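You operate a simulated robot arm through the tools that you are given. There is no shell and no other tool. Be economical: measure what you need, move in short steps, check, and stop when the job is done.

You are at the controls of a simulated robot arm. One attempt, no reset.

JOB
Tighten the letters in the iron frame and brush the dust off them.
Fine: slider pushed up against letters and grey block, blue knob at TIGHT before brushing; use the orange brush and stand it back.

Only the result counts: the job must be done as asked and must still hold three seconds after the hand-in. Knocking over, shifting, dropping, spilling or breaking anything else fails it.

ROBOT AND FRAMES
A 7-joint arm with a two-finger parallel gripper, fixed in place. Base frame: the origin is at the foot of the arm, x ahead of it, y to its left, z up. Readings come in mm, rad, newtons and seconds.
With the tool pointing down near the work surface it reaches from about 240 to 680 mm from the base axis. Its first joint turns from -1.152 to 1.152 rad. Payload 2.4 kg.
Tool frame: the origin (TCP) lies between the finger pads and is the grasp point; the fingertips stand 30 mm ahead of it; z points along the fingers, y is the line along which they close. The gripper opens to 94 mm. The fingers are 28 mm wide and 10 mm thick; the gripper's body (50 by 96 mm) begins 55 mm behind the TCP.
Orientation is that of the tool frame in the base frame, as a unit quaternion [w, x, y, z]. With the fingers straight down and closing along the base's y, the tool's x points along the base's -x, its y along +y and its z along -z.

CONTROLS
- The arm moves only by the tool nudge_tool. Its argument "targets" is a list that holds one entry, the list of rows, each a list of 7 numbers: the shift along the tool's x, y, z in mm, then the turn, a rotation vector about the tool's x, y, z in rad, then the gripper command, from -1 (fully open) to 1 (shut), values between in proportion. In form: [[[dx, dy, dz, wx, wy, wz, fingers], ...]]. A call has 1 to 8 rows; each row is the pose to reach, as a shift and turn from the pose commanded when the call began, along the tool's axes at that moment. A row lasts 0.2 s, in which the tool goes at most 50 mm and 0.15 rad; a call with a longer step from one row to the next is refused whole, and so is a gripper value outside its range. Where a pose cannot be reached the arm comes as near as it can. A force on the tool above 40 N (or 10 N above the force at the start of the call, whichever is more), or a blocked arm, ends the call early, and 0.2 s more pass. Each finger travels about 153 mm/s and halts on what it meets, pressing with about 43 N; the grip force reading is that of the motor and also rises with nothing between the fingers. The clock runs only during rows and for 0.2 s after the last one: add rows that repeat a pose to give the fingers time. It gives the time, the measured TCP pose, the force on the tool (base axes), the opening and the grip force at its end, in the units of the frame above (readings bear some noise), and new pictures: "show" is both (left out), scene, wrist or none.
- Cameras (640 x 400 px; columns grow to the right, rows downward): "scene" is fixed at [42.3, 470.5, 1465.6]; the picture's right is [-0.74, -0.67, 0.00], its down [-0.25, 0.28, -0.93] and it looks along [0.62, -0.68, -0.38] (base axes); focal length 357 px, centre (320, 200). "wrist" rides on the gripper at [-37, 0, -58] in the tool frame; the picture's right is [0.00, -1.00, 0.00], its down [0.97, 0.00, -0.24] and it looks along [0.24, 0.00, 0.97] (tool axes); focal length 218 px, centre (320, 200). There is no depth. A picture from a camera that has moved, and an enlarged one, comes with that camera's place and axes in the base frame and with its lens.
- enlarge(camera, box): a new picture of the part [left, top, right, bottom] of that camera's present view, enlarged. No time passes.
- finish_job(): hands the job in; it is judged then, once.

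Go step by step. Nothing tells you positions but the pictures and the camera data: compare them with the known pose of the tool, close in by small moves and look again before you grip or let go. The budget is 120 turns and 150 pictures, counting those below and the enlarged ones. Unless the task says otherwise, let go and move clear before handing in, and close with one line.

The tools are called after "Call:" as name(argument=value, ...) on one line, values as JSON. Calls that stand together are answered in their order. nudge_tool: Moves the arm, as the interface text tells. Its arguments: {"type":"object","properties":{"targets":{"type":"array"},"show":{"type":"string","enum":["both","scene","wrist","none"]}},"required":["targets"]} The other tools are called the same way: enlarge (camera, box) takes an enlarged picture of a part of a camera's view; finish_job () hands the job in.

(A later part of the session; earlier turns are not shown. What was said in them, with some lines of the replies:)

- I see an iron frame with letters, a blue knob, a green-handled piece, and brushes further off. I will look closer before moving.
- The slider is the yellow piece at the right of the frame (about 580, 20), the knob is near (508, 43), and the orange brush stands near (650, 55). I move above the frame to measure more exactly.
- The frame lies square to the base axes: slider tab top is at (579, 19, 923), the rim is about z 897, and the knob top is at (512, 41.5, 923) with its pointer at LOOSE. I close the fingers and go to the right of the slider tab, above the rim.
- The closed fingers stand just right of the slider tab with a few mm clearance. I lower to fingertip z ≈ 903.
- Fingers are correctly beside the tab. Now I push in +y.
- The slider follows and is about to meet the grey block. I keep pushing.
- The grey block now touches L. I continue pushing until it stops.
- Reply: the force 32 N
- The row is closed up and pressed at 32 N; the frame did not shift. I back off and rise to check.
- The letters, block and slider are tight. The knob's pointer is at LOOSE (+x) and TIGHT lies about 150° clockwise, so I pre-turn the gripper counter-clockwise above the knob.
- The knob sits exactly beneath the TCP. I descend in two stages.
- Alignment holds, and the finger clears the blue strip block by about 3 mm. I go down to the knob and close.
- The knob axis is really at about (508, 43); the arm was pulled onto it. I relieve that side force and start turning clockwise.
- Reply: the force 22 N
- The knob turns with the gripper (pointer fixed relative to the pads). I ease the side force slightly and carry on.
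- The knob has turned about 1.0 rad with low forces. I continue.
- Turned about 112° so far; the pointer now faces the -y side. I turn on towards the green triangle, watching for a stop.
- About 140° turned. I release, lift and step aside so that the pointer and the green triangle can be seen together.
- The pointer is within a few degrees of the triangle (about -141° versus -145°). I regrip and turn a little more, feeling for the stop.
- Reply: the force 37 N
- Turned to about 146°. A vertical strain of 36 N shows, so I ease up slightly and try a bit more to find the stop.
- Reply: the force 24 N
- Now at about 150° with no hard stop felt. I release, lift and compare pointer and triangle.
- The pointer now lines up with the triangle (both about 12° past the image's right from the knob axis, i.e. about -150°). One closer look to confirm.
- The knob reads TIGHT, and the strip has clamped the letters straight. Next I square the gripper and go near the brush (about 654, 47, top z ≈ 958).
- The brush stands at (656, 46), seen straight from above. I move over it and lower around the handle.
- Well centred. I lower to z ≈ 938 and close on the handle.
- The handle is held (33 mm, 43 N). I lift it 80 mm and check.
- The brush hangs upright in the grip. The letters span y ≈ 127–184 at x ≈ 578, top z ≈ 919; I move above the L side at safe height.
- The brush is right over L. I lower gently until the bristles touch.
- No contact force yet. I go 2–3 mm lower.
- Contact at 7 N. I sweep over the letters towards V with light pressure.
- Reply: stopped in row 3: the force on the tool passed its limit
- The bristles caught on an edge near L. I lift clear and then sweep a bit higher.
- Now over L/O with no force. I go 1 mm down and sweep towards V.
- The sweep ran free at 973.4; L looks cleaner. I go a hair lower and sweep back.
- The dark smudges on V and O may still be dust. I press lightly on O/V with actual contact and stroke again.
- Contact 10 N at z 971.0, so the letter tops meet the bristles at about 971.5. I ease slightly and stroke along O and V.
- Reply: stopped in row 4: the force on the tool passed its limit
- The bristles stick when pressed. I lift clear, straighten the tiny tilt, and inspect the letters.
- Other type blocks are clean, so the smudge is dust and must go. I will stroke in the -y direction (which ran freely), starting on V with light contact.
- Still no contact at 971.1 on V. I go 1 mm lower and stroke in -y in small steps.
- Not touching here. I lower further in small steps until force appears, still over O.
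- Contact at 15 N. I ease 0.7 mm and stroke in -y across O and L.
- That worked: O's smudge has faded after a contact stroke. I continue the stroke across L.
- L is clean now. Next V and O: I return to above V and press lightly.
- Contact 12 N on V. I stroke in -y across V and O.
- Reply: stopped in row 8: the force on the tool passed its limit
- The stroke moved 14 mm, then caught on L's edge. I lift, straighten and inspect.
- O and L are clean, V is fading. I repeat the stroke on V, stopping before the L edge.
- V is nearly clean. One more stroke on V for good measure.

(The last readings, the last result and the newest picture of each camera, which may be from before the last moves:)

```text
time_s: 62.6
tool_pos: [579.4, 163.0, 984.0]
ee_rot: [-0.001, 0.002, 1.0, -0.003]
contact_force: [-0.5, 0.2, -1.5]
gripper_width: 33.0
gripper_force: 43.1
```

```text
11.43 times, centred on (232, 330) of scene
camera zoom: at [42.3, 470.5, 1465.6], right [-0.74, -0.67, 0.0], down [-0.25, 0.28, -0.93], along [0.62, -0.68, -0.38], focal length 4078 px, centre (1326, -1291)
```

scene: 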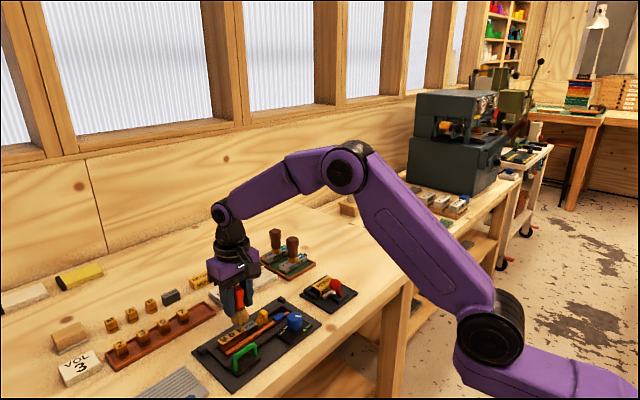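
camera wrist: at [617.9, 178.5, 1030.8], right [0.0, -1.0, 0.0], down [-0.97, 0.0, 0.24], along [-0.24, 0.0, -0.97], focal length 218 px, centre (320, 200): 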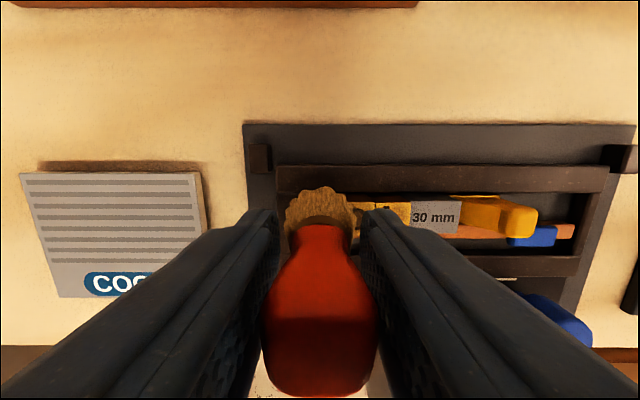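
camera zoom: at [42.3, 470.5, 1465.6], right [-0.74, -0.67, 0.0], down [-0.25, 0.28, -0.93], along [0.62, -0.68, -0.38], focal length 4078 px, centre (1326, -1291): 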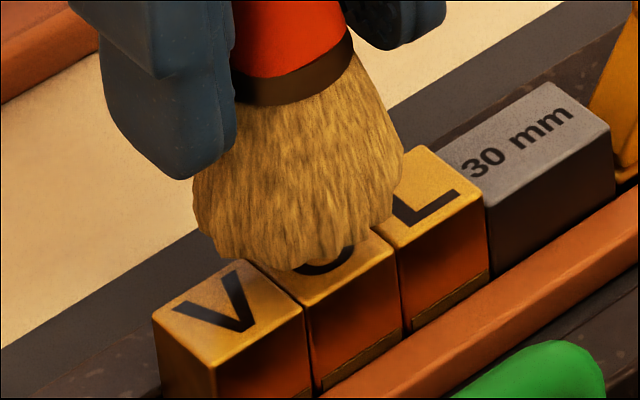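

V is clean. One more contact stroke over O and L, from y ≈ 151 as worked before.

Call:
nudge_tool(targets=[[[0, -11, 0, 0, 0, 0, 1], [0, -11, 8, 0, 0, 0, 1], [0, -11, 12.5, 0, 0, 0, 1], [0, -11, 14, 0, 0, 0, 1], [0, -11, 14, 0, 0, 0, 1]]], show="none")

Call:
nudge_tool(targets=[[[0, -3, -0.2, 0, 0, 0, 1], [0, -7, -0.2, 0, 0, 0, 1], [0, -12, -0.2, 0, 0, 0, 1], [0, -17, 0, 0, 0, 0, 1], [0, -22, 0, 0, 0, 0, 1], [0, -27, 0, 0, 0, 0, 1], [0, -30, -8, 0, 0, 0, 1], [0, -30, -20, 0, 0, 0, 1]]], show="none")

Call:
enlarge(camera="scene", box=[204, 305, 268, 345])

```text
time_s: 63.8
tool_pos: [579.4, 152.8, 971.5]
ee_rot: [0.001, 0.001, 1.0, -0.001]
contact_force: [-6.5, -2.2, 17.8]
gripper_width: 32.9
gripper_force: 43.2
```

```text
time_s: 65.6
tool_pos: [579.6, 121.6, 988.5]
ee_rot: [0.0, 0.001, 1.0, -0.002]
contact_force: [-0.7, 0.4, -1.0]
gripper_width: 32.9
gripper_force: 43.1
```

```text
10.00 times, centred on (236, 325) of scene
camera zoom: at [42.3, 470.5, 1465.6], right [-0.74, -0.67, 0.0], down [-0.25, 0.28, -0.93], along [0.62, -0.68, -0.38], focal length 3568 px, centre (1160, -1050)
```

zoom: 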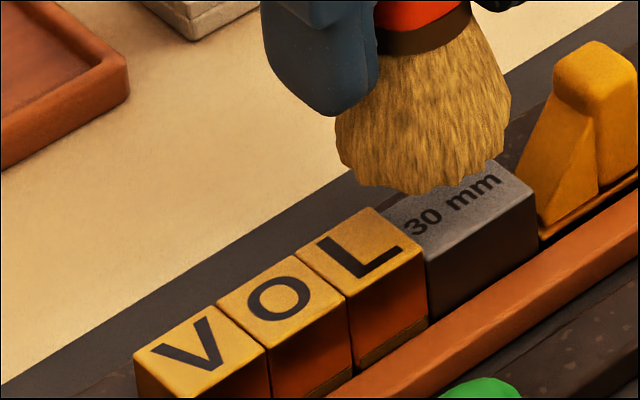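

All three letters are clean. I carry the brush back above its starting spot (655.5, 45.5).

Call:
nudge_tool(targets=[[[0, 0, -26, 0, 0, 0, 1], [-25, -25, -26, 0, 0, 0, 1], [-50, -50, -26, 0, 0, 0, 1], [-76, -76, -26, 0, 0, 0, 1], [-76, -76, -26, 0, 0, 0, 1], [-76, -76, -26, 0, 0, 0, 1]]])

Call:
enlarge(camera="scene", box=[190, 230, 330, 318])

```text
time_s: 67.0
tool_pos: [656.3, 46.5, 1018.1]
ee_rot: [0.0, 0.001, 1.0, -0.002]
contact_force: [0.0, 0.3, -0.6]
gripper_width: 32.9
gripper_force: 42.6
camera wrist: at [694.4, 44.9, 1076.1], right [0.0, -1.0, 0.0], down [-0.97, 0.0, 0.24], along [-0.24, 0.0, -0.97], focal length 218 px, centre (320, 200)
```

scene: 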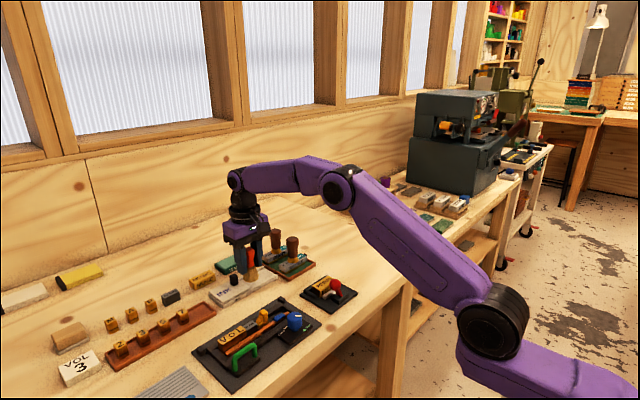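
wrist: 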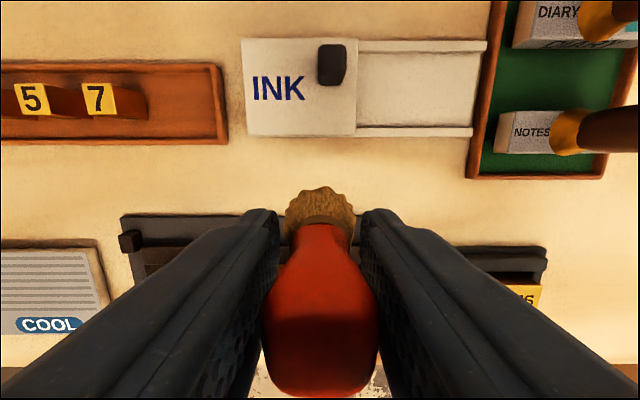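

```text
4.55 times, centred on (260, 274) of scene
camera zoom: at [42.3, 470.5, 1465.6], right [-0.74, -0.67, 0.0], down [-0.25, 0.28, -0.93], along [0.62, -0.68, -0.38], focal length 1622 px, centre (593, -136)
```

zoom: 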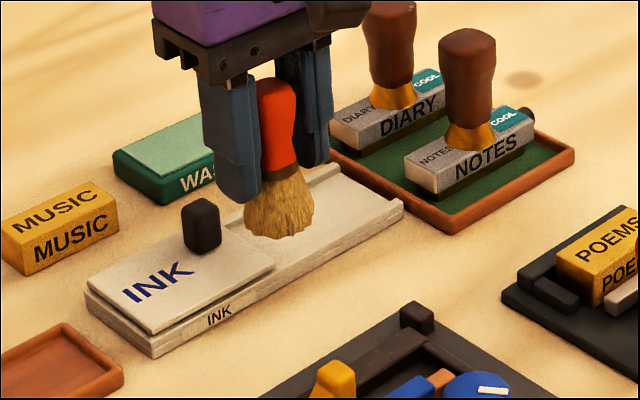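

The brush hangs as before. I lower to just above the bench, then in small steps to contact.

Call:
nudge_tool(targets=[[[0, 0, 30, 0, 0, 0, 1], [0, 0, 60, 0, 0, 0, 1], [0, 0, 76, 0, 0, 0, 1], [0, 0, 79, 0, 0, 0, 1], [0, 0, 81, 0, 0, 0, 1], [0, 0, 81, 0, 0, 0, 1]]], show="none")

Call:
enlarge(camera="scene", box=[190, 230, 330, 318])

```text
time_s: 68.4
tool_pos: [656.0, 46.9, 935.4]
ee_rot: [0.0, 0.001, 1.0, -0.002]
contact_force: [-0.4, 0.8, -0.6]
gripper_width: 33.3
gripper_force: 43.8
```

```text
4.55 times, centred on (260, 274) of scene
camera zoom: at [42.3, 470.5, 1465.6], right [-0.74, -0.67, 0.0], down [-0.25, 0.28, -0.93], along [0.62, -0.68, -0.38], focal length 1622 px, centre (593, -136)
```

zoom: 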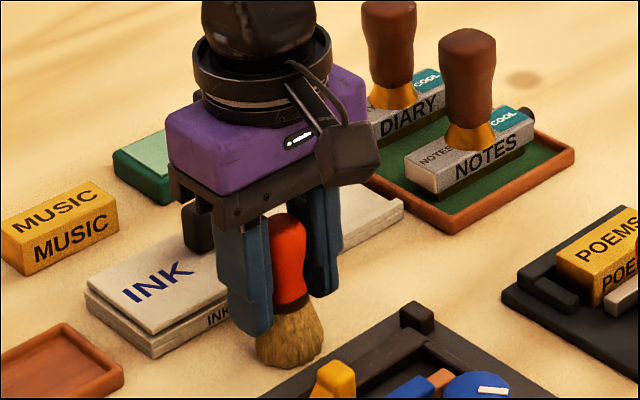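

Call:
nudge_tool(targets=[[[0, 0, 1, 0, 0, 0, 1], [0, 0, 2, 0, 0, 0, 1], [0, 0, 2, 0, 0, 0, 1]]], show="none")

```text
time_s: 69.2
tool_pos: [655.7, 47.3, 935.3]
ee_rot: [0.002, 0.001, 1.0, -0.002]
contact_force: [-2.4, -0.7, 11.4]
gripper_width: 33.0
gripper_force: 42.1
```

The brush rests on the bench (11 N). I ease off a little and open the fingers evenly.

Call:
nudge_tool(targets=[[[0, 0, 1.0, 0, 0, 0, 1], [0, 0, 0.0, 0, 0, 0, 0.3], [0, 0, -0.5, 0, 0, 0, 0.2], [0, 0, -0.5, 0, 0, 0, 0.05], [0, 0, -0.5, 0, 0, 0, -0.1], [0, 0, -0.5, 0, 0, 0, -0.1]]])

Call:
enlarge(camera="scene", box=[190, 230, 330, 318])

```text
time_s: 70.6
tool_pos: [655.0, 47.8, 933.5]
ee_rot: [-0.001, 0.002, 1.0, -0.002]
contact_force: [-0.2, 0.0, -0.2]
gripper_width: 51.6
gripper_force: 0.0
camera wrist: at [692.9, 46.0, 992.2], right [0.0, -1.0, 0.0], down [-0.97, 0.0, 0.24], along [-0.24, 0.0, -0.97], focal length 218 px, centre (320, 200)
```

scene: 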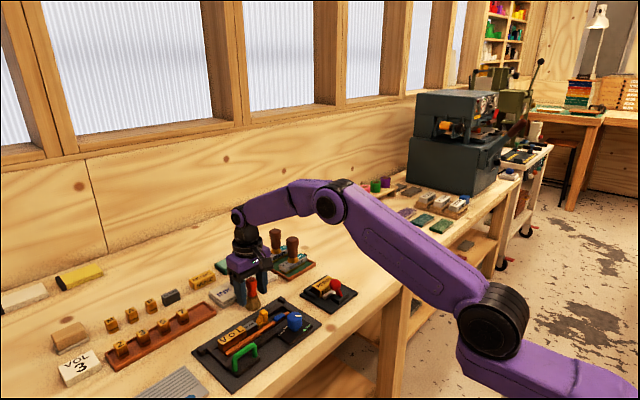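
wrist: 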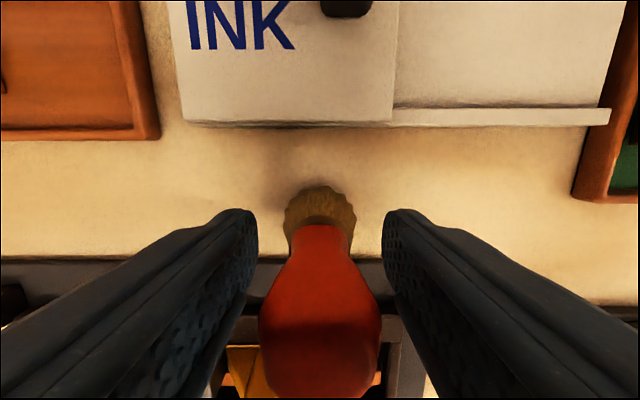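

```text
4.55 times, centred on (260, 274) of scene
camera zoom: at [42.3, 470.5, 1465.6], right [-0.74, -0.67, 0.0], down [-0.25, 0.28, -0.93], along [0.62, -0.68, -0.38], focal length 1622 px, centre (593, -136)
```

zoom: 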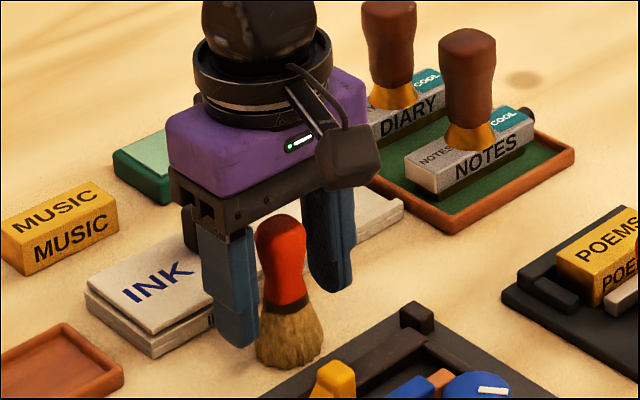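

The brush stands on its own with both fingers clear. I rise straight up and then check everything.

Call:
nudge_tool(targets=[[[0, 0, -25, 0, 0, 0, -0.1], [0, 0, -60, 0, 0, 0, -0.1], [0, 0, -100, 0, 0, 0, -0.1], [0, 0, -145, 0, 0, 0, -0.1], [30, 0, -180, 0, 0, 0, -0.1], [70, 0, -200, 0, 0, 0, -0.1], [70, 0, -200, 0, 0, 0, -0.1]]])

Call:
enlarge(camera="scene", box=[190, 265, 340, 359])

Call:
enlarge(camera="wrist", box=[220, 130, 420, 255])

```text
time_s: 72.2
tool_pos: [583.5, 47.0, 1134.8]
ee_rot: [0.0, 0.001, 1.0, -0.003]
contact_force: [0.2, 0.6, -0.4]
gripper_width: 51.5
gripper_force: 0.0
camera wrist: at [620.0, 45.2, 1192.9], right [0.0, -1.0, 0.0], down [-0.97, 0.0, 0.24], along [-0.24, 0.0, -0.97], focal length 218 px, centre (320, 200)
```

scene: 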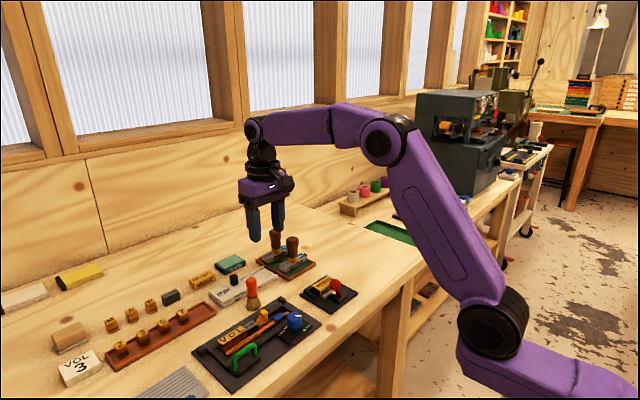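
wrist: 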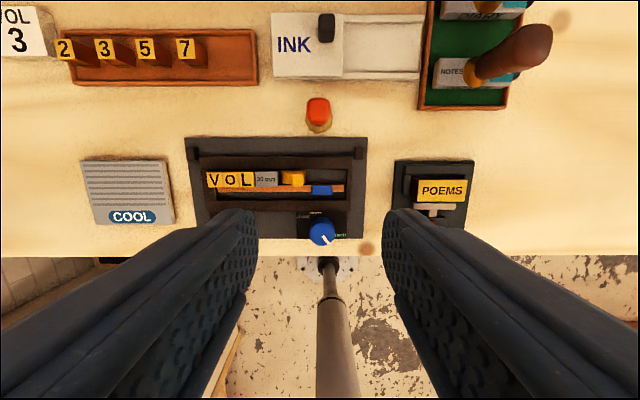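

```text
4.26 times, centred on (265, 312) of scene
camera zoom: at [42.3, 470.5, 1465.6], right [-0.74, -0.67, 0.0], down [-0.25, 0.28, -0.93], along [0.62, -0.68, -0.38], focal length 1518 px, centre (554, -277)
```

zoom: 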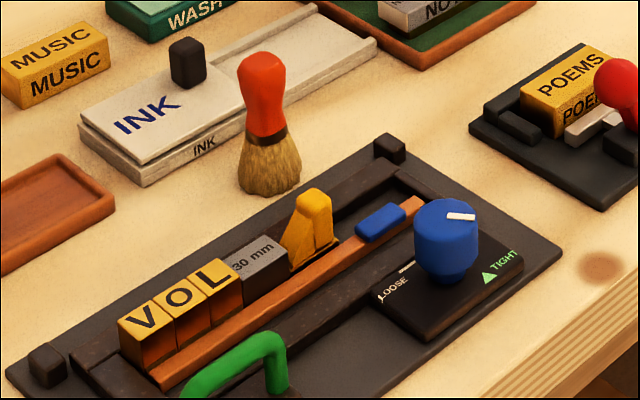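

```text
3.20 times, centred on (320, 192) of wrist
camera zoom: at [620.0, 45.2, 1192.9], right [0.0, -1.0, 0.0], down [-0.97, 0.0, 0.24], along [-0.24, 0.0, -0.97], focal length 698 px, centre (320, 224)
```

zoom: 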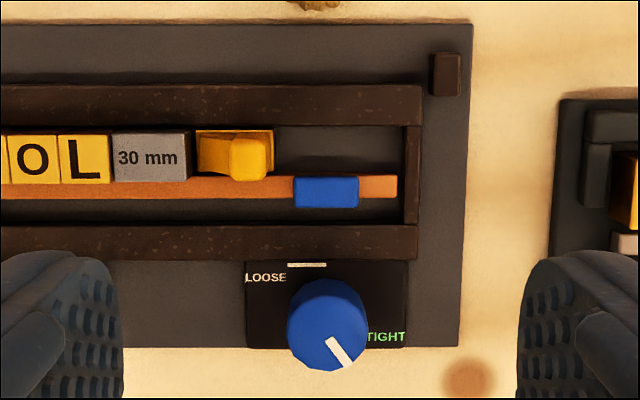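

Call:
enlarge(camera="wrist", box=[240, 160, 320, 210])

Call:
enlarge(camera="scene", box=[236, 305, 276, 330])

```text
8.00 times, centred on (280, 185) of wrist
camera zoom: at [620.0, 45.2, 1192.9], right [0.0, -1.0, 0.0], down [-0.97, 0.0, 0.24], along [-0.24, 0.0, -0.97], focal length 1746 px, centre (640, 320)
```

zoom: 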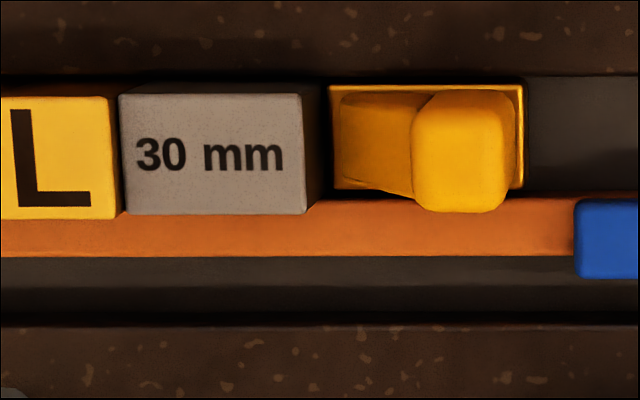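

```text
16.00 times, centred on (256, 318) of scene
camera zoom: at [42.3, 470.5, 1465.6], right [-0.74, -0.67, 0.0], down [-0.25, 0.28, -0.93], along [0.62, -0.68, -0.38], focal length 5709 px, centre (1344, -1680)
```

zoom: 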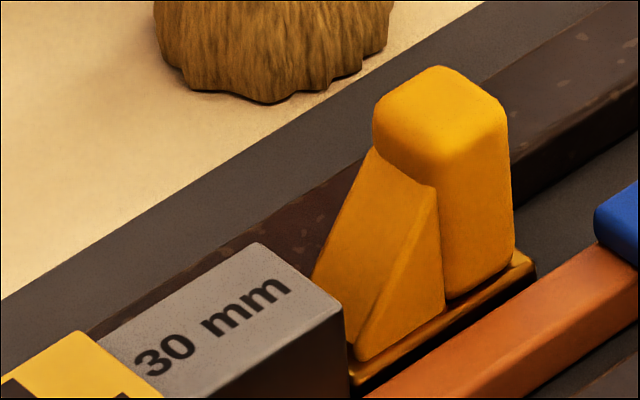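

The slider sits against the block, the knob is at TIGHT, the letters are clean, and the brush stands in its place. I hand in.

Call:
finish_job()

```text
The job is handed in.
```

The letters are clamped and brushed clean: the slider is against the grey block, the blue knob points at TIGHT, and the orange brush stands back where it was. I felt no hard stop on the knob, so TIGHT was set by lining its pointer up with the green triangle.
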